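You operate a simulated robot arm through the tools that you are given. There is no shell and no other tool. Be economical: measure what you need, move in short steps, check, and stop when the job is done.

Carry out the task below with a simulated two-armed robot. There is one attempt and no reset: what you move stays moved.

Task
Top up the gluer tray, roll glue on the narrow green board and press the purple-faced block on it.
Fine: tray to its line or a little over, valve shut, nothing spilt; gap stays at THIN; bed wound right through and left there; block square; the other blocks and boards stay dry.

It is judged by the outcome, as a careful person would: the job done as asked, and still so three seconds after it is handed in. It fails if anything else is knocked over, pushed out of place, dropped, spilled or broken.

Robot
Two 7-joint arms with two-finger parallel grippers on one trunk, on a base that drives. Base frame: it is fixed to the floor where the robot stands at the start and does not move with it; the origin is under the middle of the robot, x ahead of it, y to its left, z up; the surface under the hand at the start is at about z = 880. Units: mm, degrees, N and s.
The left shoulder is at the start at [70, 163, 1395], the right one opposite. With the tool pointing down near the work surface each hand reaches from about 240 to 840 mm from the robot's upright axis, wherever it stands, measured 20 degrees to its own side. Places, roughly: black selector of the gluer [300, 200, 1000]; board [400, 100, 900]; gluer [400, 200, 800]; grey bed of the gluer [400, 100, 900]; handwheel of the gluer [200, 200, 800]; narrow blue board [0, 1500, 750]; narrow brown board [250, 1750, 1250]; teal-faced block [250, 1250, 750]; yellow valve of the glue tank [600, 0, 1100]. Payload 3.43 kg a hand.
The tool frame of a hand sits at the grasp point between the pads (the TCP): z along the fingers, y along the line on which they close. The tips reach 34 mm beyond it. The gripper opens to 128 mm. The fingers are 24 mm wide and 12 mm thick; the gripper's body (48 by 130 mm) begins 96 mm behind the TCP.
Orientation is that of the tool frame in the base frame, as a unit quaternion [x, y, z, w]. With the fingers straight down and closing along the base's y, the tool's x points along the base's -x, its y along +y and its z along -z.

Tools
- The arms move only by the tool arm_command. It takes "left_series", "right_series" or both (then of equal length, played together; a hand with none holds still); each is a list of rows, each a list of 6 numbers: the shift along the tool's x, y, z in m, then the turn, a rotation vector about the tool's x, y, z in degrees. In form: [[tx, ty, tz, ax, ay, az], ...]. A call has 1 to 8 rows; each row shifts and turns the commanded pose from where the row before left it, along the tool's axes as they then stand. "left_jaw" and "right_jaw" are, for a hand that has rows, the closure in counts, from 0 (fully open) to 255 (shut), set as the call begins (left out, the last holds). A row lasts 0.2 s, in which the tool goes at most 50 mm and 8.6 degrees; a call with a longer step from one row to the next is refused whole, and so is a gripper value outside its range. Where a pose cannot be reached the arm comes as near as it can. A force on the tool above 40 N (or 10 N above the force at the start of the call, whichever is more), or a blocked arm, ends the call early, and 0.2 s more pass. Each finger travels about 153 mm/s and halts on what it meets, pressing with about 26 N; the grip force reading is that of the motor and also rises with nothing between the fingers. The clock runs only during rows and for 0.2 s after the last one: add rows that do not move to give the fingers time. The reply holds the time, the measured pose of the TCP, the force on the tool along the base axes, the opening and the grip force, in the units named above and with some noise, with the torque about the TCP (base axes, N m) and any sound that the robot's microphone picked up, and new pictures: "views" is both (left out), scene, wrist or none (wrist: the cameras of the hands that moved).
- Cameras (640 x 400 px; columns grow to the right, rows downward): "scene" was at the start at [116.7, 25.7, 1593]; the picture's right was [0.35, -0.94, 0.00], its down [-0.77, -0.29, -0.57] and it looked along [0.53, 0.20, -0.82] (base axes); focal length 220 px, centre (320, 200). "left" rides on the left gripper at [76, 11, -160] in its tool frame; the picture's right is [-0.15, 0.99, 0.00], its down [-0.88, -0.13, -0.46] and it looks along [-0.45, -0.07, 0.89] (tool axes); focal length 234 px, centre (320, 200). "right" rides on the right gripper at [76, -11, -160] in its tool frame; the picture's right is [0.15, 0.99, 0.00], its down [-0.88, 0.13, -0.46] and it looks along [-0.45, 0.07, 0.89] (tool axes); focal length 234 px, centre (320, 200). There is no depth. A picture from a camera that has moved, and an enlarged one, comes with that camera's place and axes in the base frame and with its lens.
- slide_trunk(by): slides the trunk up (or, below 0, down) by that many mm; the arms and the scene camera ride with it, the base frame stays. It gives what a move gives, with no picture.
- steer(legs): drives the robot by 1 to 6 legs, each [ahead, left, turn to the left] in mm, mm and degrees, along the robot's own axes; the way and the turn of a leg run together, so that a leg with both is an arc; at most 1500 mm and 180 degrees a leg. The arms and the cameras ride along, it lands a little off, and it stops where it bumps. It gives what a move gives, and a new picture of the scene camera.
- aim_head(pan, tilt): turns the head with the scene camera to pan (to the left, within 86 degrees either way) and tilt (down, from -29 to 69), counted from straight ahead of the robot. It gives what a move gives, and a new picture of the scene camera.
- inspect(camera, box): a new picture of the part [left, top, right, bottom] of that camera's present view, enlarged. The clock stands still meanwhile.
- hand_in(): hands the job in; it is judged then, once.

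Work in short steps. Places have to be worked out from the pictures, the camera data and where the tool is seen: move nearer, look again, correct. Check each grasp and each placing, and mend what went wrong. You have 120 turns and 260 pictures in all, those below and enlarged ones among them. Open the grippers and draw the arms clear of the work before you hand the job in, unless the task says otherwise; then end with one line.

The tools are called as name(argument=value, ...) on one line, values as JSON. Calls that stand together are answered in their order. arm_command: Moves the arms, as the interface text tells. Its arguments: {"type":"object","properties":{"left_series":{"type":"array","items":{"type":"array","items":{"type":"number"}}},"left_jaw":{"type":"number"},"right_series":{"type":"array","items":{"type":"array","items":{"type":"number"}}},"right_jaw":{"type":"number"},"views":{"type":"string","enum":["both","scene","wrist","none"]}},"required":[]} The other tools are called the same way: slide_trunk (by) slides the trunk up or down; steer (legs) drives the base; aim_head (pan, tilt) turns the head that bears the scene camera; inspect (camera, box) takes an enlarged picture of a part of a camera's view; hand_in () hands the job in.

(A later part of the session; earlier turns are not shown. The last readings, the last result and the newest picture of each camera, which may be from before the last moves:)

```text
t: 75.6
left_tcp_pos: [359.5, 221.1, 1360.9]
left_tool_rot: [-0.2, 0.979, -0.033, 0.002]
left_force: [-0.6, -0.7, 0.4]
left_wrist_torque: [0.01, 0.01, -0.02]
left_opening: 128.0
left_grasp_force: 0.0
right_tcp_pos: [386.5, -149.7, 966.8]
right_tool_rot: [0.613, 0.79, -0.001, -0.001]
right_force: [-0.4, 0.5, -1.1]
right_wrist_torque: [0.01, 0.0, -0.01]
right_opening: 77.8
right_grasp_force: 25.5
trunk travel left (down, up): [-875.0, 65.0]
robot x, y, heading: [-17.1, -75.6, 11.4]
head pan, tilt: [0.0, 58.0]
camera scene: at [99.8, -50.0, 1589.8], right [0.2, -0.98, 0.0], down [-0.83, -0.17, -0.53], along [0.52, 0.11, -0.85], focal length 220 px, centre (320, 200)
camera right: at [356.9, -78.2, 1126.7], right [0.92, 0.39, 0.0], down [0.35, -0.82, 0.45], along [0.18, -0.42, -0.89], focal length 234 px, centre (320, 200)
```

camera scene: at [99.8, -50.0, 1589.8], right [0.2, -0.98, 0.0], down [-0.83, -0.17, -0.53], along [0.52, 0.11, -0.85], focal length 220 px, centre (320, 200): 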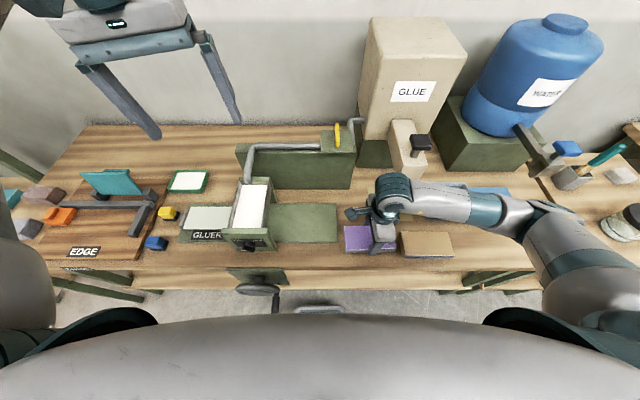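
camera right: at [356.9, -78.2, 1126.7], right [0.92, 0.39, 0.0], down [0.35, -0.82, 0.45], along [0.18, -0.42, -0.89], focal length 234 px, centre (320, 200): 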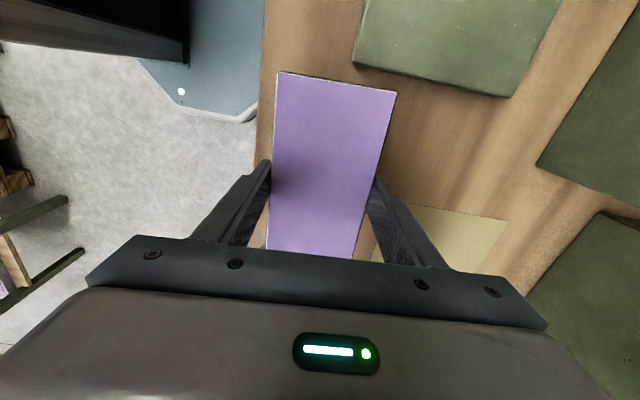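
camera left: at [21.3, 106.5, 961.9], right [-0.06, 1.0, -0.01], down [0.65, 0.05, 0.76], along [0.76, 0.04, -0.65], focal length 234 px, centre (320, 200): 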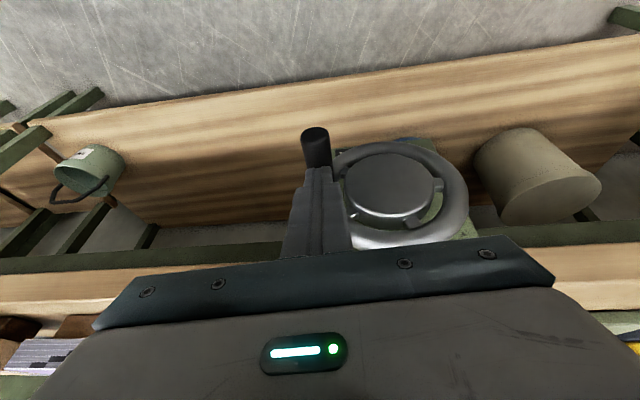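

The jaw stays at 77.8 mm. I lift 60 mm more and verify that it came, and what is left beneath.

arm_command(right_series=[[0, 0, -0.015, 0, 0, 0], [0, 0, -0.015, 0, 0, 0], [0, 0, -0.015, 0, 0, 0], [0, 0, -0.015, 0, 0, 0], [0, 0, 0, 0, 0, 0]], views="none")

inspect(camera="scene", box=[325, 180, 475, 275])

```text
t: 76.8
left_tcp_pos: [359.5, 220.8, 1361.2]
left_tool_rot: [-0.201, 0.979, -0.034, 0.003]
left_force: [0.6, -0.4, 0.4]
left_wrist_torque: [-0.01, -0.02, 0.01]
left_opening: 128.2
left_grasp_force: 0.1
right_tcp_pos: [386.1, -148.0, 1026.1]
right_tool_rot: [0.613, 0.79, 0.001, -0.001]
right_force: [-0.1, 0.4, -2.5]
right_wrist_torque: [0.02, -0.02, -0.02]
right_opening: 77.8
right_grasp_force: 25.8
trunk travel left (down, up): [-875.0, 65.0]
robot x, y, heading: [-20.4, -75.3, 11.5]
head pan, tilt: [0.0, 58.0]
```

```text
4.21 times, centred on (400, 228) of scene
camera zoom: at [99.8, -50.0, 1589.8], right [0.2, -0.98, 0.0], down [-0.83, -0.17, -0.53], along [0.52, 0.11, -0.85], focal length 928 px, centre (-17, 84)
```

zoom: 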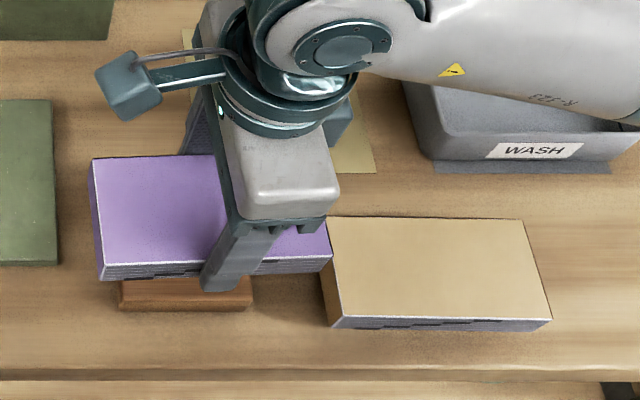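

The block is held and its brown rest stayed put. I raise it to z≈1225 and drive left 520 mm to face the board.

arm_command(right_series=[[0, 0, -0.03, 0, 0, 0], [0, 0, -0.035, 0, 0, 0], [0, 0, -0.035, 0, 0, 0], [0, 0, -0.035, 0, 0, 0], [0, 0, -0.035, 0, 0, 0], [0, 0, -0.03, 0, 0, 0]], views="none")

steer(legs=[[0, 260, 0], [0, 260, 0]])

```text
t: 78.2
left_tcp_pos: [359.7, 221.8, 1361.5]
left_tool_rot: [-0.2, 0.979, -0.033, 0.003]
left_force: [0.3, -0.2, -0.2]
left_wrist_torque: [0.0, -0.01, 0.01]
left_opening: 128.1
left_grasp_force: 0.0
right_tcp_pos: [386.2, -149.3, 1224.3]
right_tool_rot: [0.613, 0.79, 0.0, 0.0]
right_force: [0.3, 0.2, -2.2]
right_wrist_torque: [0.02, -0.03, 0.0]
right_opening: 77.6
right_grasp_force: 26.0
trunk travel left (down, up): [-875.0, 65.0]
robot x, y, heading: [-15.4, -74.9, 11.7]
head pan, tilt: [0.0, 58.0]
```

```text
t: 81.5
left_tcp_pos: [260.3, 721.3, 1362.0]
left_tool_rot: [-0.197, 0.98, -0.032, 0.003]
left_force: [0.5, -0.3, -0.7]
left_wrist_torque: [-0.01, 0.0, -0.02]
left_opening: 128.0
left_grasp_force: 0.0
right_tcp_pos: [285.6, 349.9, 1224.6]
right_tool_rot: [0.616, 0.788, 0.0, -0.001]
right_force: [-1.3, -0.2, -1.8]
right_wrist_torque: [0.05, 0.01, -0.03]
right_opening: 77.7
right_grasp_force: 26.2
trunk travel left (down, up): [-875.0, 65.0]
robot x, y, heading: [-122.2, 428.7, 11.2]
head pan, tilt: [0.0, 58.0]
camera scene: at [-1.7, 451.1, 1589.8], right [0.19, -0.98, 0.0], down [-0.83, -0.16, -0.53], along [0.52, 0.1, -0.85], focal length 220 px, centre (320, 200)
```

scene: 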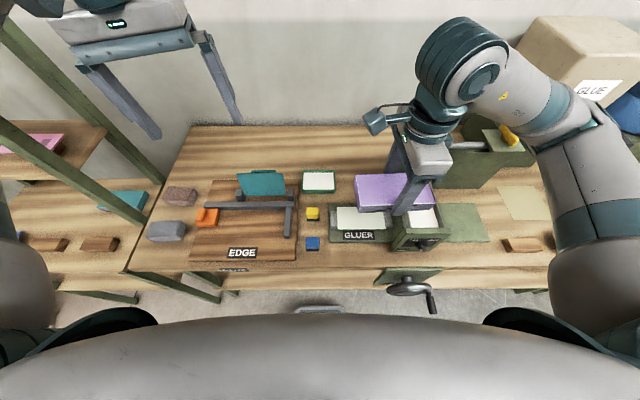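

The block is over the gluer's front-left. I now measure the board accurately from the head and the right wrist camera.

inspect(camera="scene", box=[310, 160, 450, 260])

inspect(camera="right", box=[140, 0, 460, 260])

inspect(camera="left", box=[0, 0, 320, 200])

```text
4.00 times, centred on (380, 210) of scene
camera zoom: at [-1.7, 451.1, 1589.8], right [0.19, -0.98, 0.0], down [-0.83, -0.16, -0.53], along [0.52, 0.1, -0.85], focal length 881 px, centre (80, 160)
```

zoom: 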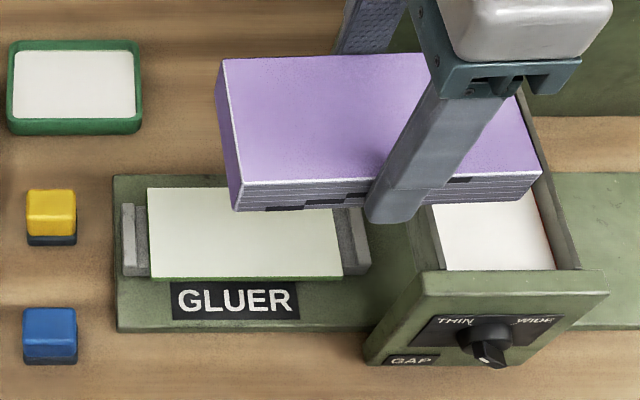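

```text
1.54 times, centred on (300, 130) of right
camera zoom: at [255.3, 420.9, 1385.7], right [0.92, 0.38, 0.0], down [0.34, -0.82, 0.45], along [0.17, -0.42, -0.89], focal length 360 px, centre (351, 308)
```

zoom: 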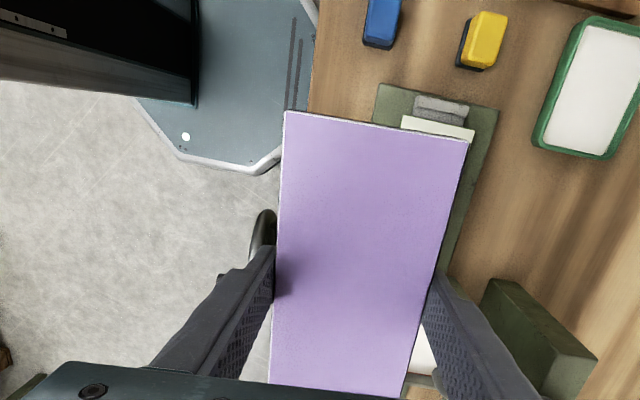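

```text
2.00 times, centred on (160, 100) of left
camera zoom: at [183.5, 712.5, 1520.1], right [-0.25, 0.97, -0.07], down [0.85, 0.25, 0.46], along [0.46, 0.06, -0.89], focal length 468 px, centre (640, 400)
```

zoom: 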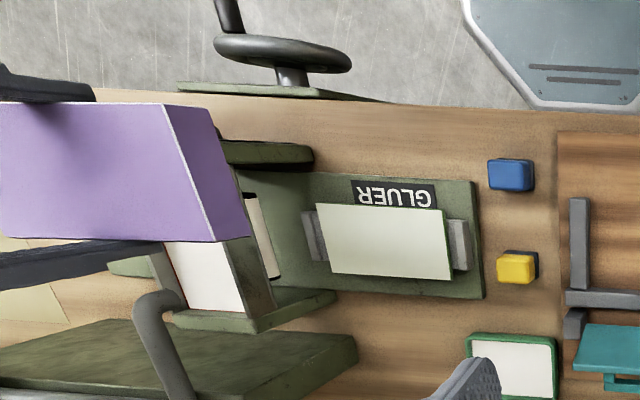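

Board centre ≈ [360, 385.5], yaw ≈11.6°; the block in hand has yaw ≈14° and centre ≈1.5 mm left of the TCP. I move over the board, turn 2.4°, and descend to z≈1040 for a check.

arm_command(right_series=[[0.0038, 0.0202, 0.02, 0, 0, 0.6], [0.0038, 0.0202, 0.02, 0, 0, 0.6], [0.0037, 0.0202, 0.03, 0, 0, 0.6], [0.0037, 0.0202, 0.03, 0, 0, 0.6], [0, 0, 0.042, 0, 0, 0], [0, 0, 0.042, 0, 0, 0], [0, 0, 0, 0, 0, 0]], views="wrist")

inspect(camera="scene", box=[310, 160, 450, 260])

inspect(camera="left", box=[60, 40, 280, 180])

```text
t: 83.1
left_tcp_pos: [259.9, 722.1, 1362.0]
left_tool_rot: [-0.197, 0.98, -0.034, 0.001]
left_force: [-0.3, 0.0, 0.4]
left_wrist_torque: [-0.03, -0.02, 0.03]
left_opening: 127.9
left_grasp_force: 0.0
right_tcp_pos: [358.6, 383.1, 1038.8]
right_tool_rot: [0.632, 0.775, 0.001, -0.001]
right_force: [-0.3, 0.0, -1.9]
right_wrist_torque: [0.01, -0.02, 0.02]
right_opening: 77.4
right_grasp_force: 25.6
trunk travel left (down, up): [-875.0, 65.0]
robot x, y, heading: [-118.5, 428.4, 11.2]
head pan, tilt: [0.0, 58.0]
camera right: at [332.3, 455.8, 1199.7], right [0.94, 0.34, 0.0], down [0.31, -0.84, 0.45], along [0.16, -0.43, -0.89], focal length 234 px, centre (320, 200)
```

right: 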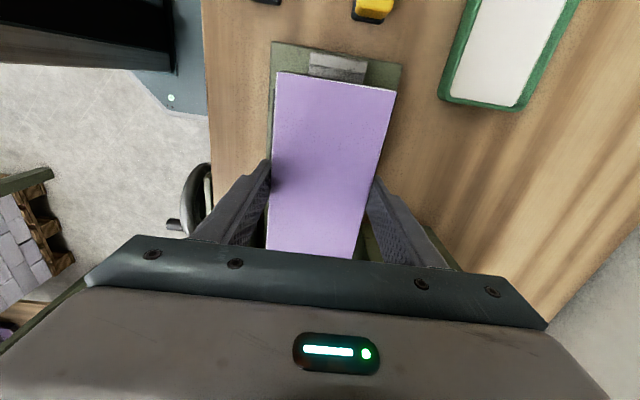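

```text
4.00 times, centred on (380, 210) of scene
camera zoom: at [-1.8, 453.2, 1589.8], right [0.19, -0.98, 0.0], down [-0.83, -0.17, -0.53], along [0.52, 0.1, -0.85], focal length 881 px, centre (80, 160)
```

zoom: 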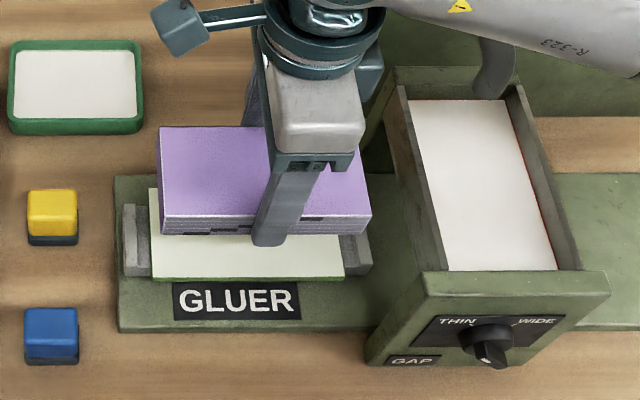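

```text
2.86 times, centred on (170, 110) of left
camera zoom: at [183.4, 714.5, 1519.8], right [-0.25, 0.97, -0.07], down [0.85, 0.25, 0.46], along [0.46, 0.06, -0.89], focal length 669 px, centre (749, 457)
```

zoom: 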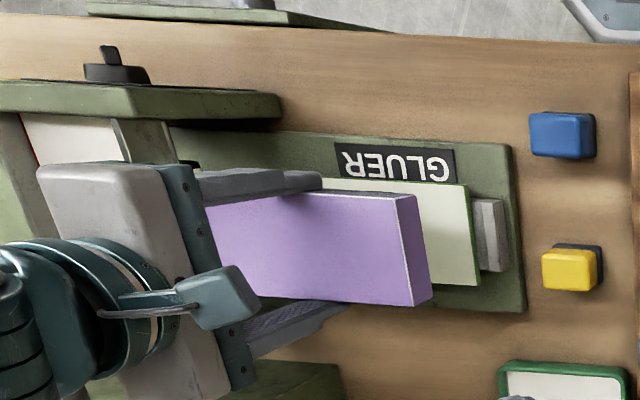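

Edges are parallel and centred to ~1 mm. I lower to ~7 mm above the board and check again.

arm_command(right_series=[[0, 0, 0.02, 0, 0, 0], [0, 0, 0.02, 0, 0, 0], [0, 0, 0.018, 0, 0, 0], [0, 0, 0, 0, 0, 0]], views="wrist")

inspect(camera="scene", box=[320, 180, 420, 250])

inspect(camera="left", box=[120, 60, 260, 160])

inspect(camera="right", box=[230, 20, 430, 160])

```text
t: 84.1
left_tcp_pos: [260.0, 722.7, 1360.7]
left_tool_rot: [-0.197, 0.98, -0.033, 0.002]
left_force: [-1.2, 0.1, -0.2]
left_wrist_torque: [0.03, -0.01, -0.03]
left_opening: 127.8
left_grasp_force: 0.0
right_tcp_pos: [358.0, 383.4, 981.8]
right_tool_rot: [0.633, 0.774, 0.0, -0.001]
right_force: [0.0, -0.2, -2.0]
right_wrist_torque: [0.02, 0.02, 0.0]
right_opening: 77.8
right_grasp_force: 25.8
trunk travel left (down, up): [-875.0, 65.0]
robot x, y, heading: [-120.1, 428.2, 11.0]
head pan, tilt: [0.0, 58.0]
camera right: at [333.3, 456.2, 1142.9], right [0.94, 0.34, 0.0], down [0.3, -0.84, 0.45], along [0.16, -0.43, -0.89], focal length 234 px, centre (320, 200)
```

right: 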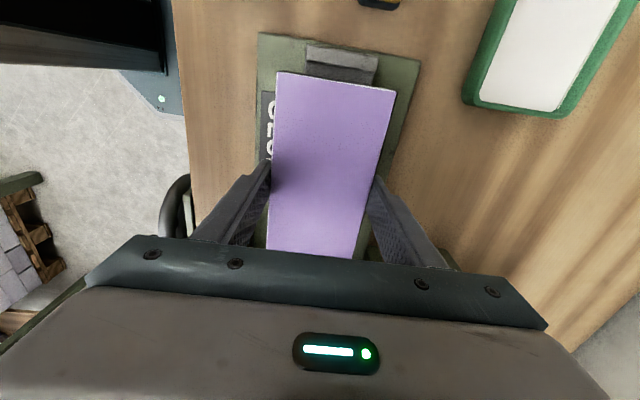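

```text
5.71 times, centred on (370, 215) of scene
camera zoom: at [-2.0, 452.9, 1589.8], right [0.19, -0.98, 0.0], down [-0.83, -0.16, -0.53], along [0.52, 0.1, -0.85], focal length 1259 px, centre (34, 114)
```

zoom: 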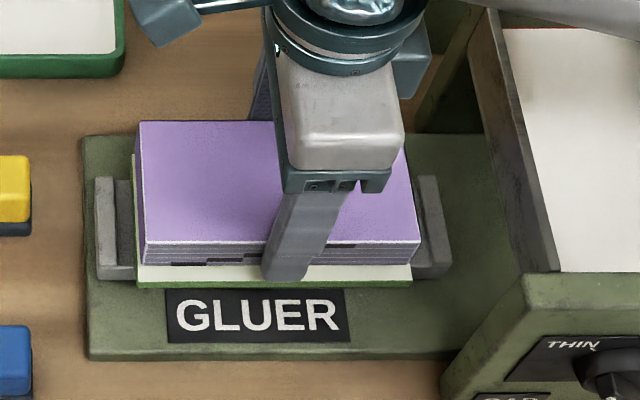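

```text
4.00 times, centred on (190, 110) of left
camera zoom: at [183.2, 714.2, 1519.9], right [-0.25, 0.97, -0.07], down [0.85, 0.25, 0.46], along [0.46, 0.06, -0.89], focal length 937 px, centre (840, 560)
```

zoom: 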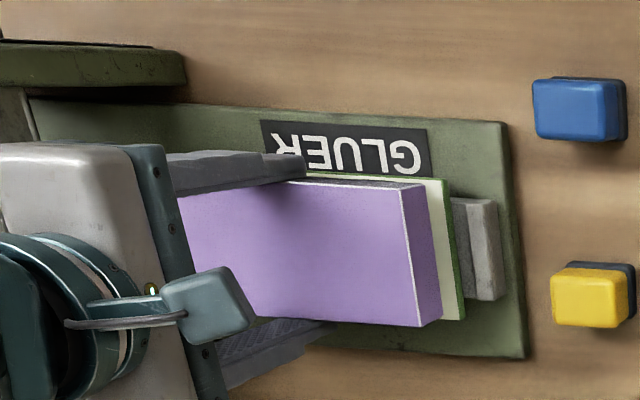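

```text
2.86 times, centred on (330, 90) of right
camera zoom: at [333.3, 456.2, 1142.9], right [0.94, 0.34, 0.0], down [0.3, -0.84, 0.45], along [0.16, -0.43, -0.89], focal length 669 px, centre (291, 514)
```

zoom: 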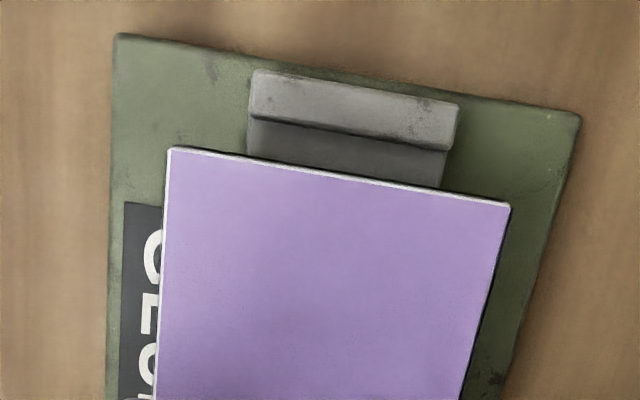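

Views disagree slightly on the margins (scene suggests the block ~3 mm right and ~4 mm far). I zoom tighter to settle it before touching the glue.

inspect(camera="right", box=[265, 35, 405, 110])

inspect(camera="scene", box=[328, 195, 398, 240])

inspect(camera="left", box=[180, 85, 250, 145])

```text
4.57 times, centred on (335, 72) of right
camera zoom: at [333.3, 456.2, 1142.9], right [0.94, 0.34, 0.0], down [0.3, -0.84, 0.45], along [0.16, -0.43, -0.89], focal length 1070 px, centre (251, 783)
```

zoom: 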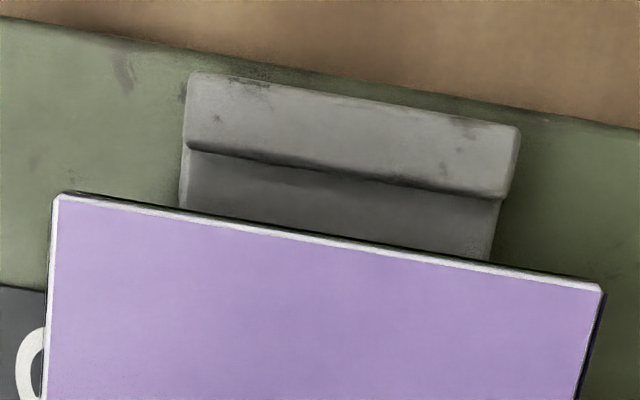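

```text
8.89 times, centred on (363, 218) of scene
camera zoom: at [-2.0, 452.9, 1589.8], right [0.19, -0.98, 0.0], down [-0.83, -0.16, -0.53], along [0.52, 0.1, -0.85], focal length 1958 px, centre (-62, 44)
```

zoom: 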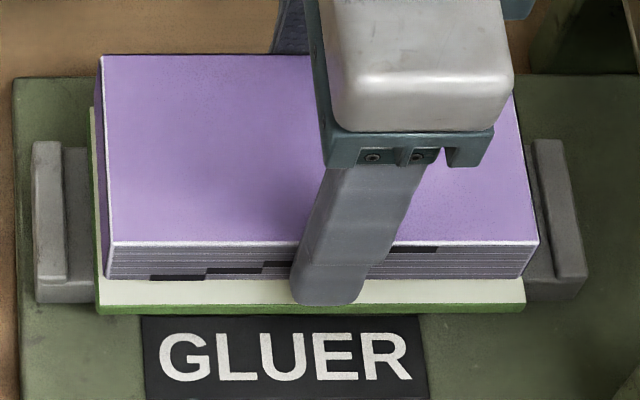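

```text
6.67 times, centred on (215, 115) of left
camera zoom: at [183.2, 714.2, 1519.9], right [-0.25, 0.97, -0.07], down [0.85, 0.25, 0.46], along [0.46, 0.06, -0.89], focal length 1561 px, centre (1020, 767)
```

zoom: 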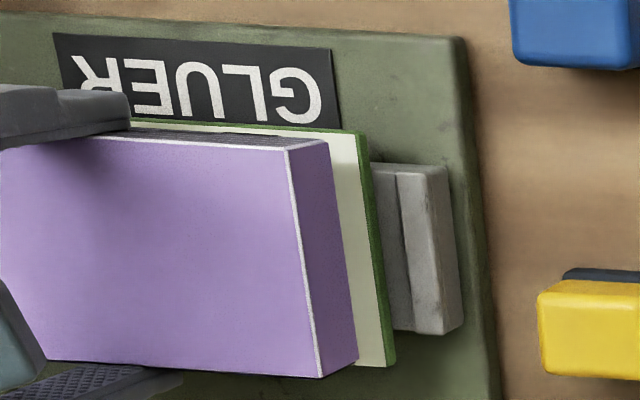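

From the scene zoom the block is centred laterally within 1 mm; depth margin depends on the true gap. I lower 8 mm so parallax shrinks, then look again.

arm_command(right_series=[[0, 0, 0.004, 0, 0, 0], [0, 0, 0.004, 0, 0, 0], [0, 0, 0, 0, 0, 0]], views="none")

inspect(camera="scene", box=[328, 195, 398, 240])

inspect(camera="left", box=[180, 85, 250, 145])

```text
t: 84.9
left_tcp_pos: [260.6, 722.7, 1362.4]
left_tool_rot: [-0.197, 0.98, -0.034, 0.002]
left_force: [0.0, 0.6, 0.0]
left_wrist_torque: [0.03, 0.03, 0.02]
left_opening: 127.8
left_grasp_force: 0.0
right_tcp_pos: [359.7, 384.7, 974.8]
right_tool_rot: [0.632, 0.775, 0.001, 0.0]
right_force: [1.4, 0.3, -2.0]
right_wrist_torque: [0.03, 0.02, 0.03]
right_opening: 77.7
right_grasp_force: 26.2
trunk travel left (down, up): [-875.0, 65.0]
robot x, y, heading: [-117.6, 428.0, 11.1]
head pan, tilt: [0.0, 58.0]
```

```text
8.89 times, centred on (363, 218) of scene
camera zoom: at [-2.0, 453.0, 1589.8], right [0.19, -0.98, 0.0], down [-0.83, -0.16, -0.53], along [0.52, 0.1, -0.85], focal length 1958 px, centre (-62, 44)
```

zoom: 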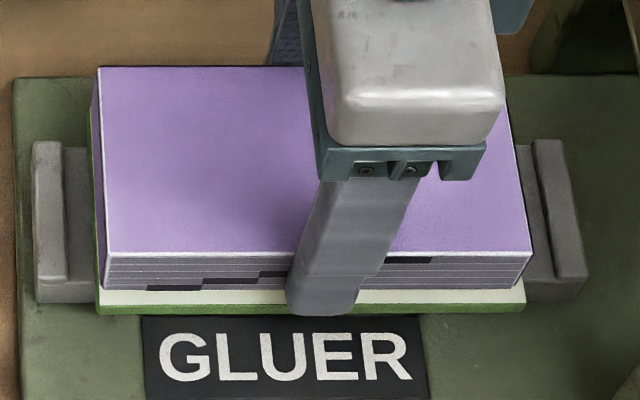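

```text
6.67 times, centred on (215, 115) of left
camera zoom: at [183.2, 714.2, 1519.9], right [-0.25, 0.97, -0.07], down [0.85, 0.25, 0.46], along [0.46, 0.06, -0.89], focal length 1561 px, centre (1020, 767)
```

zoom: 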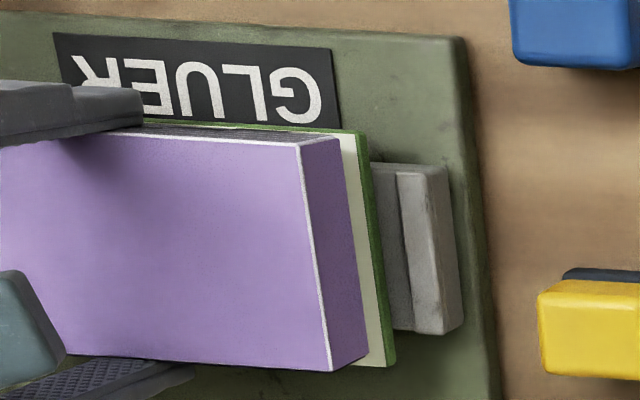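

Converging well. Lower another 3 mm watching the force.

arm_command(right_series=[[0, 0, 0.0015, 0, 0, 0], [0, 0, 0.0015, 0, 0, 0], [0, 0, 0, 0, 0, 0]], views="none")

inspect(camera="scene", box=[328, 195, 398, 240])

inspect(camera="left", box=[180, 85, 250, 145])

```text
t: 85.7
left_tcp_pos: [260.4, 721.5, 1360.5]
left_tool_rot: [-0.197, 0.98, -0.033, 0.003]
left_force: [-0.1, 0.4, 0.2]
left_wrist_torque: [0.04, -0.05, 0.02]
left_opening: 127.9
left_grasp_force: 0.0
right_tcp_pos: [359.4, 386.0, 972.3]
right_tool_rot: [0.632, 0.775, 0.001, -0.001]
right_force: [0.3, 0.4, -2.0]
right_wrist_torque: [0.02, 0.01, 0.0]
right_opening: 77.4
right_grasp_force: 26.1
trunk travel left (down, up): [-875.0, 65.0]
robot x, y, heading: [-117.0, 428.3, 11.2]
head pan, tilt: [0.0, 58.0]
```

```text
8.89 times, centred on (363, 218) of scene
camera zoom: at [-2.0, 452.9, 1589.8], right [0.19, -0.98, 0.0], down [-0.83, -0.16, -0.53], along [0.52, 0.1, -0.85], focal length 1958 px, centre (-62, 44)
```

zoom: 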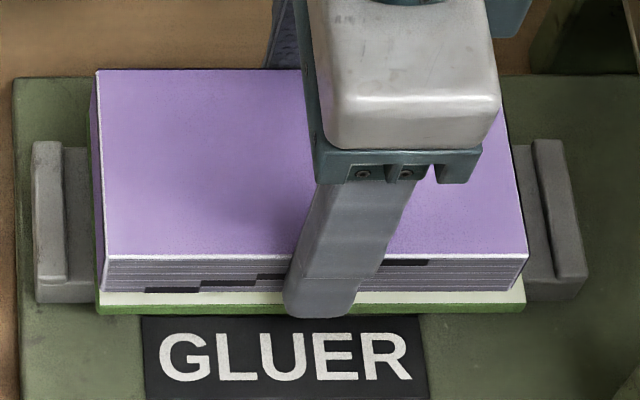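

```text
6.67 times, centred on (215, 115) of left
camera zoom: at [183.2, 714.2, 1519.9], right [-0.25, 0.97, -0.07], down [0.85, 0.25, 0.46], along [0.46, 0.06, -0.89], focal length 1561 px, centre (1020, 767)
```

zoom: 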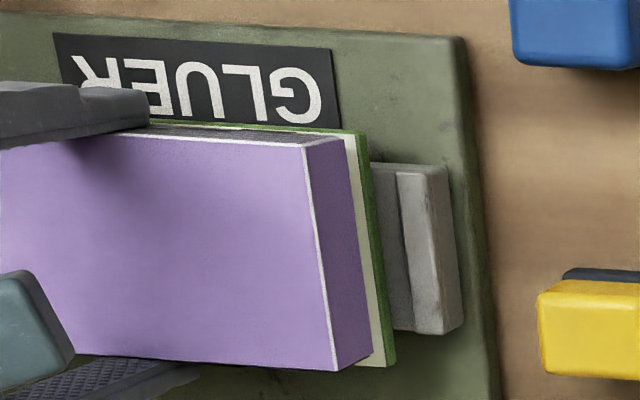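

Still no contact. I lower in 1.5 mm steps to contact.

arm_command(right_series=[[0, 0, 0.0015, 0, 0, 0], [0, 0, 0.001, 0, 0, 0], [0, 0, 0, 0, 0, 0]], views="none")

inspect(camera="scene", box=[328, 195, 398, 240])

```text
t: 86.5
left_tcp_pos: [260.4, 723.9, 1361.8]
left_tool_rot: [-0.197, 0.98, -0.033, 0.002]
left_force: [0.5, -1.4, -0.3]
left_wrist_torque: [0.02, 0.02, -0.01]
left_opening: 127.9
left_grasp_force: 0.1
right_tcp_pos: [358.8, 385.5, 969.1]
right_tool_rot: [0.632, 0.775, 0.001, 0.0]
right_force: [0.0, 0.8, -3.1]
right_wrist_torque: [0.0, 0.0, 0.01]
right_opening: 77.7
right_grasp_force: 26.2
trunk travel left (down, up): [-875.0, 65.0]
robot x, y, heading: [-117.8, 427.6, 11.2]
head pan, tilt: [0.0, 58.0]
```

```text
8.89 times, centred on (363, 218) of scene
camera zoom: at [-2.0, 453.0, 1589.8], right [0.19, -0.98, 0.0], down [-0.83, -0.16, -0.53], along [0.52, 0.1, -0.85], focal length 1958 px, centre (-62, 44)
```

zoom: 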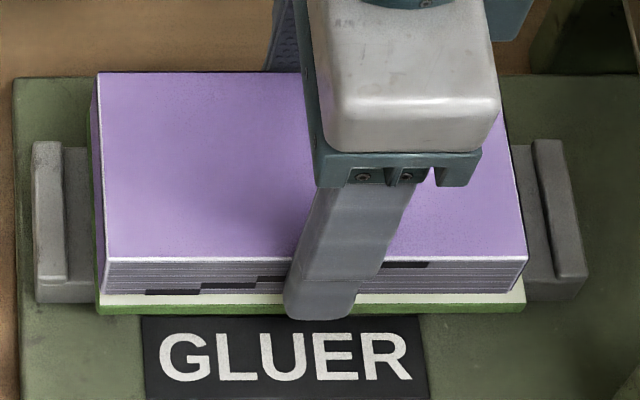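

arm_command(right_series=[[0, 0, 0.001, 0, 0, 0], [0, 0, 0.001, 0, 0, 0], [0, 0, 0, 0, 0, 0]], views="none")

inspect(camera="left", box=[180, 85, 250, 145])

```text
t: 87.3
left_tcp_pos: [260.7, 721.7, 1361.4]
left_tool_rot: [-0.197, 0.98, -0.034, 0.003]
left_force: [-0.6, -0.6, -1.1]
left_wrist_torque: [0.02, 0.01, 0.0]
left_opening: 127.9
left_grasp_force: 0.1
right_tcp_pos: [360.2, 384.4, 967.1]
right_tool_rot: [0.632, 0.775, 0.002, -0.001]
right_force: [-0.2, 0.1, -2.9]
right_wrist_torque: [-0.04, 0.02, -0.03]
right_opening: 77.6
right_grasp_force: 25.3
trunk travel left (down, up): [-875.0, 65.0]
robot x, y, heading: [-117.0, 429.4, 11.2]
head pan, tilt: [0.0, 58.0]
```

```text
6.67 times, centred on (215, 115) of left
camera zoom: at [183.2, 714.2, 1519.9], right [-0.25, 0.97, -0.07], down [0.85, 0.25, 0.46], along [0.46, 0.06, -0.89], focal length 1561 px, centre (1020, 767)
```

zoom: 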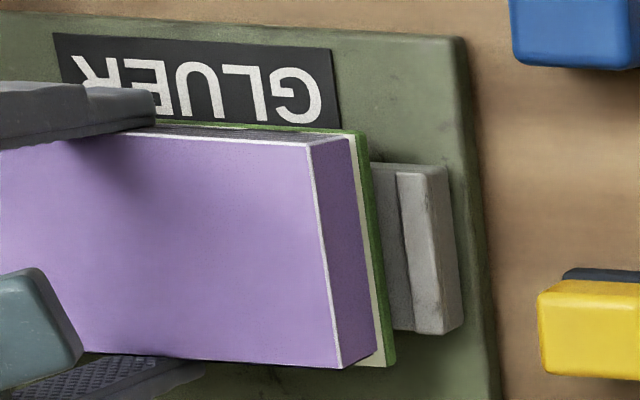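

arm_command(right_series=[[0, 0, 0.001, 0, 0, 0], [0, 0, 0.001, 0, 0, 0], [0, 0, 0.001, 0, 0, 0], [0, 0, 0, 0, 0, 0]], views="none")

inspect(camera="scene", box=[328, 195, 398, 240])

inspect(camera="left", box=[180, 85, 250, 145])

```text
t: 88.3
left_tcp_pos: [260.0, 723.2, 1361.6]
left_tool_rot: [-0.197, 0.98, -0.033, 0.002]
left_force: [0.0, -0.2, 0.6]
left_wrist_torque: [0.03, 0.01, -0.03]
left_opening: 127.9
left_grasp_force: 0.1
right_tcp_pos: [359.2, 385.9, 964.9]
right_tool_rot: [0.632, 0.775, 0.001, -0.001]
right_force: [0.2, 0.7, -2.5]
right_wrist_torque: [0.0, 0.04, 0.01]
right_opening: 77.4
right_grasp_force: 26.4
trunk travel left (down, up): [-875.0, 65.0]
robot x, y, heading: [-115.8, 430.2, 11.3]
head pan, tilt: [0.0, 58.0]
```

```text
8.89 times, centred on (363, 218) of scene
camera zoom: at [-2.0, 452.9, 1589.8], right [0.19, -0.98, 0.0], down [-0.83, -0.16, -0.53], along [0.52, 0.1, -0.85], focal length 1958 px, centre (-62, 44)
```

zoom: 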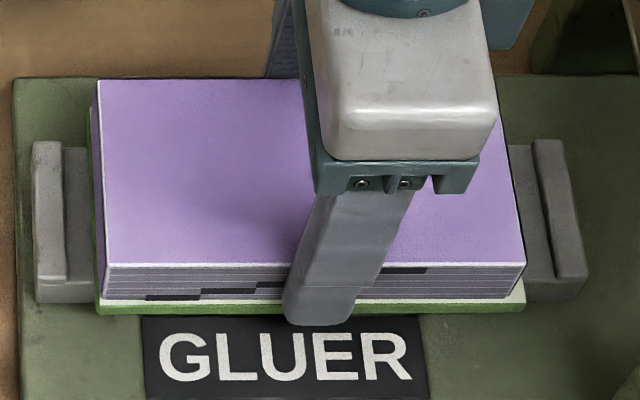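

```text
6.67 times, centred on (215, 115) of left
camera zoom: at [183.2, 714.2, 1519.8], right [-0.25, 0.97, -0.07], down [0.85, 0.25, 0.46], along [0.46, 0.06, -0.89], focal length 1561 px, centre (1020, 767)
```

zoom: 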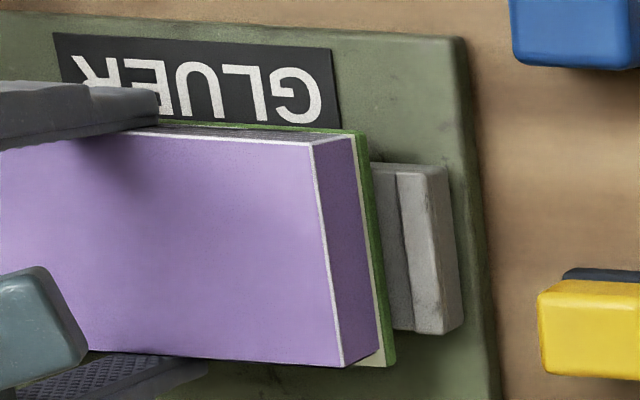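

arm_command(right_series=[[0, 0, 0.001, 0, 0, 0], [0, 0, 0.001, 0, 0, 0], [0, 0, 0, 0, 0, 0]], views="none")

inspect(camera="scene", box=[328, 195, 398, 240])

```text
t: 89.1
left_tcp_pos: [260.3, 722.5, 1362.3]
left_tool_rot: [-0.198, 0.98, -0.034, 0.003]
left_force: [-0.1, 0.5, 0.3]
left_wrist_torque: [0.02, -0.06, -0.03]
left_opening: 128.2
left_grasp_force: 0.0
right_tcp_pos: [359.8, 385.4, 962.8]
right_tool_rot: [0.632, 0.775, 0.0, 0.0]
right_force: [-0.1, -0.4, -2.4]
right_wrist_torque: [0.04, 0.03, 0.04]
right_opening: 77.5
right_grasp_force: 26.5
trunk travel left (down, up): [-875.0, 65.0]
robot x, y, heading: [-114.9, 429.7, 11.2]
head pan, tilt: [0.0, 58.0]
```

```text
8.89 times, centred on (363, 218) of scene
camera zoom: at [-2.0, 452.9, 1589.8], right [0.19, -0.98, 0.0], down [-0.83, -0.16, -0.53], along [0.52, 0.1, -0.85], focal length 1958 px, centre (-62, 44)
```

zoom: 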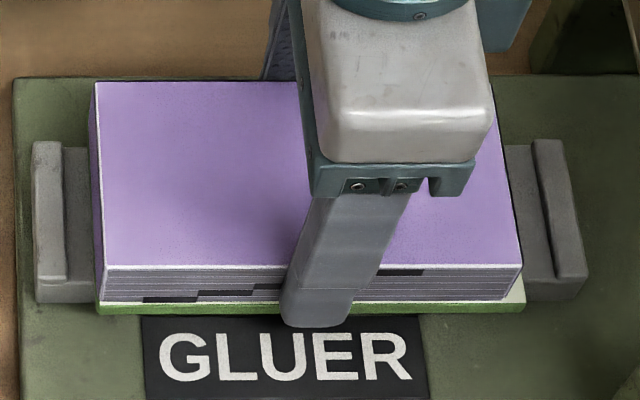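

Nearly touching: the block should go ~2 mm right and ~1.5 mm forward to be centred. I correct, then continue down.

arm_command(right_series=[[-0.002, 0.0015, -0.001, 0, 0, 0], [0, 0, 0, 0, 0, 0]], views="none")

inspect(camera="scene", box=[328, 195, 398, 240])

inspect(camera="left", box=[195, 90, 235, 145])

```text
t: 89.7
left_tcp_pos: [261.0, 722.4, 1361.9]
left_tool_rot: [-0.196, 0.98, -0.033, 0.003]
left_force: [0.5, 0.3, 0.5]
left_wrist_torque: [0.01, 0.0, 0.0]
left_opening: 127.9
left_grasp_force: 0.0
right_tcp_pos: [360.6, 383.6, 962.6]
right_tool_rot: [0.632, 0.775, 0.0, -0.001]
right_force: [-0.3, -0.5, -2.1]
right_wrist_torque: [-0.01, 0.01, -0.03]
right_opening: 77.6
right_grasp_force: 25.8
trunk travel left (down, up): [-875.0, 65.0]
robot x, y, heading: [-117.6, 430.0, 11.1]
head pan, tilt: [0.0, 58.0]
```

```text
8.89 times, centred on (363, 218) of scene
camera zoom: at [-2.0, 452.9, 1589.8], right [0.19, -0.98, 0.0], down [-0.83, -0.16, -0.53], along [0.52, 0.1, -0.85], focal length 1958 px, centre (-62, 44)
```

zoom: 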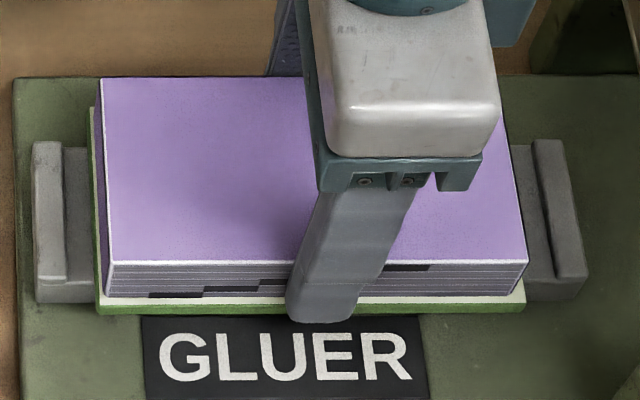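

```text
7.27 times, centred on (215, 118) of left
camera zoom: at [183.2, 714.2, 1519.8], right [-0.25, 0.97, -0.07], down [0.85, 0.25, 0.46], along [0.46, 0.06, -0.89], focal length 1703 px, centre (1084, 800)
```

zoom: 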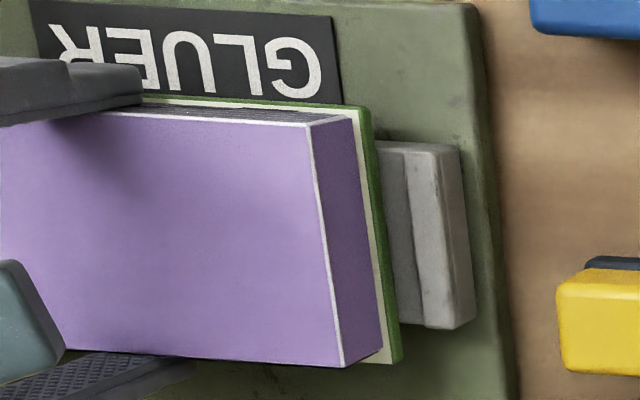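

Even margins now. I lower in 1 mm steps until contact shows in the force.

arm_command(right_series=[[0, 0, 0.001, 0, 0, 0], [0, 0, 0.001, 0, 0, 0], [0, 0, 0.001, 0, 0, 0], [0, 0, 0, 0, 0, 0]], views="none")

inspect(camera="scene", box=[328, 195, 398, 240])

```text
t: 90.7
left_tcp_pos: [260.6, 721.2, 1361.4]
left_tool_rot: [-0.197, 0.98, -0.033, 0.003]
left_force: [-0.3, 0.1, -0.7]
left_wrist_torque: [-0.02, 0.02, 0.03]
left_opening: 128.1
left_grasp_force: 0.1
right_tcp_pos: [361.5, 383.4, 960.6]
right_tool_rot: [0.632, 0.775, 0.0, -0.002]
right_force: [-0.4, -0.5, -1.1]
right_wrist_torque: [0.0, -0.02, -0.03]
right_opening: 77.3
right_grasp_force: 25.8
trunk travel left (down, up): [-875.0, 65.0]
robot x, y, heading: [-116.4, 428.9, 11.3]
head pan, tilt: [0.0, 58.0]
```

```text
8.89 times, centred on (363, 218) of scene
camera zoom: at [-2.0, 452.9, 1589.8], right [0.19, -0.98, 0.0], down [-0.83, -0.16, -0.53], along [0.52, 0.1, -0.85], focal length 1958 px, centre (-62, 44)
```

zoom: 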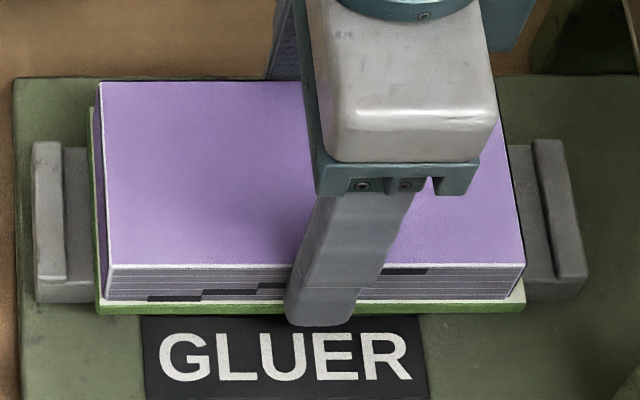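

arm_command(right_series=[[0, 0.0007, 0.0008, 0, 0, 0], [0, 0, 0.001, 0, 0, 0], [0, 0, 0, 0, 0, 0]], views="none")

inspect(camera="scene", box=[328, 195, 398, 240])

```text
t: 91.5
left_tcp_pos: [259.7, 723.2, 1361.3]
left_tool_rot: [-0.197, 0.98, -0.033, 0.003]
left_force: [-0.6, 0.8, -0.1]
left_wrist_torque: [-0.01, 0.0, 0.0]
left_opening: 128.2
left_grasp_force: 0.1
right_tcp_pos: [363.3, 383.1, 959.2]
right_tool_rot: [0.632, 0.775, 0.001, 0.0]
right_force: [0.2, 0.8, 8.2]
right_wrist_torque: [-0.35, 0.04, 0.03]
right_opening: 77.6
right_grasp_force: 25.9
trunk travel left (down, up): [-875.0, 65.0]
robot x, y, heading: [-118.4, 432.8, 11.3]
head pan, tilt: [0.0, 58.0]
```

```text
8.89 times, centred on (363, 218) of scene
camera zoom: at [-2.9, 453.1, 1590.1], right [0.19, -0.98, 0.0], down [-0.83, -0.17, -0.53], along [0.52, 0.1, -0.85], focal length 1958 px, centre (-62, 44)
```

zoom: 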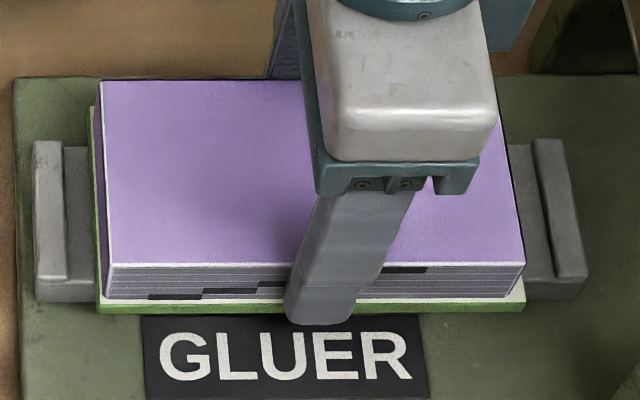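

Contact (about 10 N). I press a bit more while it is held square, then release.

arm_command(right_series=[[0, 0, 0.001, 0, 0, 0], [0, 0, 0.001, 0, 0, 0], [0, 0, 0, 0, 0, 0], [0, 0, 0, 0, 0, 0], [0, 0, 0, 0, 0, 0]], views="none")

arm_command(right_series=[[0, 0, -0.002, 0, 0, 0], [0, 0, 0, 0, 0, 0], [0, 0, 0, 0, 0, 0]], right_jaw=100, views="none")

inspect(camera="scene", box=[328, 195, 398, 240])

```text
t: 92.7
left_tcp_pos: [259.2, 723.0, 1361.6]
left_tool_rot: [-0.197, 0.98, -0.033, 0.003]
left_force: [0.1, 0.3, 0.7]
left_wrist_torque: [-0.02, 0.01, 0.01]
left_opening: 127.9
left_grasp_force: 0.0
right_tcp_pos: [361.1, 383.6, 958.2]
right_tool_rot: [0.632, 0.775, 0.002, 0.0]
right_force: [8.5, -1.9, 27.9]
right_wrist_torque: [0.07, -0.15, -0.1]
right_opening: 77.3
right_grasp_force: 25.7
trunk travel left (down, up): [-875.0, 65.0]
robot x, y, heading: [-118.5, 429.7, 11.0]
head pan, tilt: [0.0, 58.0]
```

```text
t: 93.5
left_tcp_pos: [260.0, 722.8, 1360.5]
left_tool_rot: [-0.196, 0.98, -0.034, 0.002]
left_force: [-0.9, -0.5, -0.6]
left_wrist_torque: [0.01, 0.0, 0.02]
left_opening: 128.0
left_grasp_force: 0.1
right_tcp_pos: [360.9, 384.2, 958.6]
right_tool_rot: [0.632, 0.775, -0.001, -0.001]
right_force: [2.2, 2.6, 6.9]
right_wrist_torque: [0.11, -0.33, 0.05]
right_opening: 79.1
right_grasp_force: 1.2
trunk travel left (down, up): [-875.0, 65.0]
robot x, y, heading: [-114.5, 426.0, 11.3]
head pan, tilt: [0.0, 58.0]
```

```text
8.89 times, centred on (363, 218) of scene
camera zoom: at [-2.5, 453.4, 1589.7], right [0.19, -0.98, 0.0], down [-0.83, -0.17, -0.53], along [0.52, 0.1, -0.85], focal length 1958 px, centre (-62, 44)
```

zoom: 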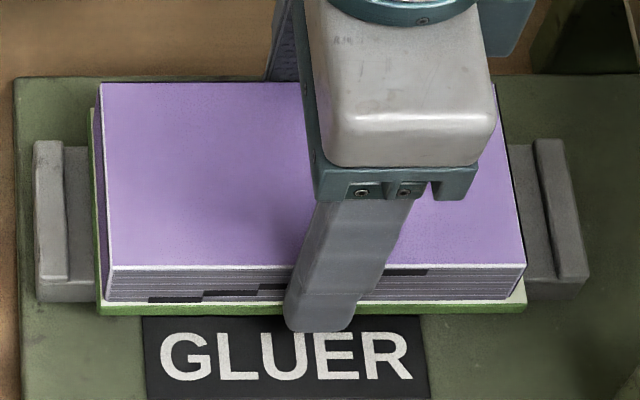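

The jaw is only just loosened (79 mm). I open it wider in place, then rise.

arm_command(right_series=[[0, 0, -0.001, 0, 0, 0], [0, 0, 0, 0, 0, 0]], right_jaw=50, views="none")

arm_command(right_series=[[0, 0, -0.02, 0, 0, 0], [0, 0, -0.04, 0, 0, 0], [0, 0, -0.04, 0, 0, 0], [0, 0, 0, 0, 0, 0]], views="wrist")

inspect(camera="scene", box=[318, 180, 418, 245])

inspect(camera="left", box=[120, 70, 250, 160])

```text
t: 94.1
left_tcp_pos: [259.9, 723.2, 1360.2]
left_tool_rot: [-0.197, 0.98, -0.033, 0.003]
left_force: [-0.2, 0.0, -0.5]
left_wrist_torque: [-0.02, 0.02, 0.0]
left_opening: 128.0
left_grasp_force: 0.2
right_tcp_pos: [362.3, 384.2, 959.6]
right_tool_rot: [0.632, 0.775, -0.001, -0.001]
right_force: [0.2, 0.3, 0.2]
right_wrist_torque: [0.01, -0.01, 0.02]
right_opening: 102.8
right_grasp_force: 0.1
trunk travel left (down, up): [-875.0, 65.0]
robot x, y, heading: [-122.4, 430.9, 11.0]
head pan, tilt: [0.0, 58.0]
```

```text
t: 95.1
left_tcp_pos: [260.0, 721.8, 1361.9]
left_tool_rot: [-0.197, 0.98, -0.034, 0.002]
left_force: [0.7, 0.3, 0.1]
left_wrist_torque: [0.01, 0.01, 0.03]
left_opening: 128.1
left_grasp_force: 0.0
right_tcp_pos: [360.7, 382.2, 1059.1]
right_tool_rot: [0.631, 0.776, 0.0, -0.001]
right_force: [-0.8, -0.6, 0.0]
right_wrist_torque: [0.02, -0.02, 0.0]
right_opening: 102.9
right_grasp_force: 0.0
trunk travel left (down, up): [-875.0, 65.0]
robot x, y, heading: [-114.8, 431.3, 11.3]
head pan, tilt: [0.0, 58.0]
camera right: at [335.3, 453.6, 1220.2], right [0.94, 0.34, 0.0], down [0.3, -0.84, 0.45], along [0.16, -0.43, -0.89], focal length 234 px, centre (320, 200)
```

right: 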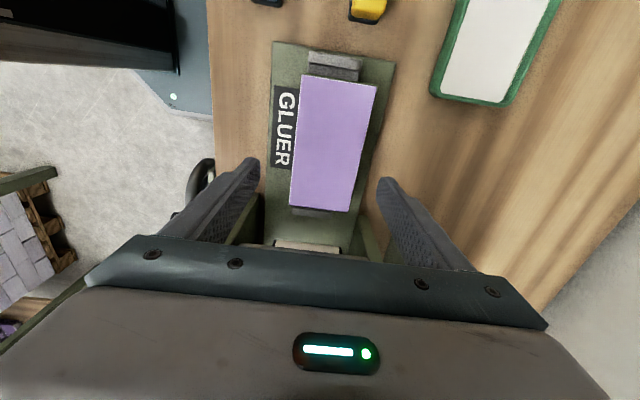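

```text
6.15 times, centred on (368, 212) of scene
camera zoom: at [-1.9, 452.7, 1589.8], right [0.19, -0.98, 0.0], down [-0.83, -0.16, -0.53], along [0.52, 0.1, -0.85], focal length 1356 px, centre (25, 123)
```

zoom: 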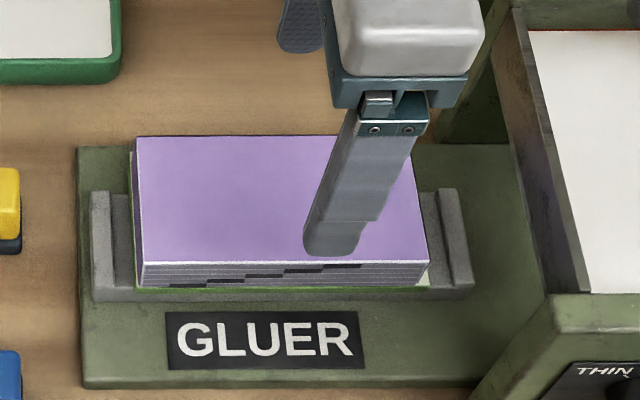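

```text
4.44 times, centred on (185, 115) of left
camera zoom: at [183.3, 714.0, 1519.9], right [-0.25, 0.97, -0.07], down [0.85, 0.25, 0.46], along [0.46, 0.06, -0.89], focal length 1041 px, centre (920, 578)
```

zoom: 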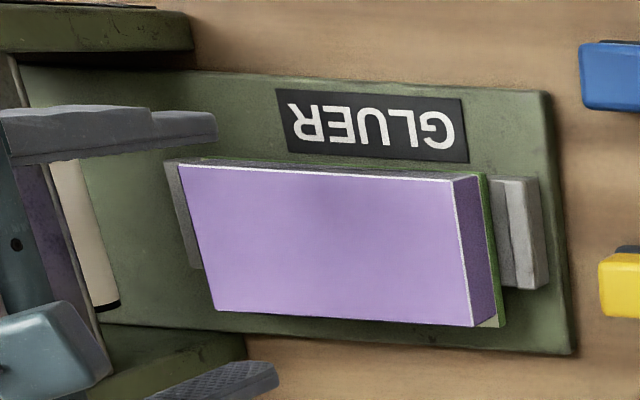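

The block sits square on the board with even margins. I now press it down from above at its centre with closed fingers.

arm_command(right_series=[[0, 0, 0, 0, 0, 0], [0, 0, 0, 0, 0, 0], [0, 0, 0, 0, 0, 0], [0, 0, 0.03, 0, 0, 0], [0, 0, 0.025, 0, 0, 0], [0, 0, 0.008, 0, 0, 0]], right_jaw=255, views="none")

arm_command(right_series=[[0, 0, 0.003, 0, 0, 0], [0, 0, 0.002, 0, 0, 0], [0, 0, 0.002, 0, 0, 0], [0, 0, 0.002, 0, 0, 0], [0, 0, 0.001, 0, 0, 0], [0, 0, 0, 0, 0, 0]], views="none")

```text
t: 96.5
left_tcp_pos: [261.1, 722.2, 1361.1]
left_tool_rot: [-0.197, 0.98, -0.034, 0.003]
left_force: [0.0, 0.4, -0.8]
left_wrist_torque: [0.01, 0.03, -0.01]
left_opening: 128.1
left_grasp_force: 0.1
right_tcp_pos: [359.9, 383.4, 996.0]
right_tool_rot: [0.632, 0.775, 0.001, -0.001]
right_force: [0.3, -0.5, -1.1]
right_wrist_torque: [0.0, 0.04, -0.01]
right_opening: 0.0
right_grasp_force: 25.9
trunk travel left (down, up): [-875.0, 65.0]
robot x, y, heading: [-115.6, 425.0, 11.2]
head pan, tilt: [0.0, 58.0]
```

```text
t: 97.9
left_tcp_pos: [259.7, 721.7, 1361.7]
left_tool_rot: [-0.196, 0.98, -0.033, 0.003]
left_force: [-0.4, -0.1, -0.1]
left_wrist_torque: [-0.03, -0.01, 0.01]
left_opening: 128.0
left_grasp_force: 0.1
right_tcp_pos: [360.7, 382.5, 987.6]
right_tool_rot: [0.632, 0.775, 0.002, 0.0]
right_force: [0.6, -0.7, 13.6]
right_wrist_torque: [-0.13, -0.05, 0.06]
right_opening: 0.0
right_grasp_force: 25.8
trunk travel left (down, up): [-875.0, 65.0]
robot x, y, heading: [-118.2, 427.6, 11.5]
head pan, tilt: [0.0, 58.0]
```

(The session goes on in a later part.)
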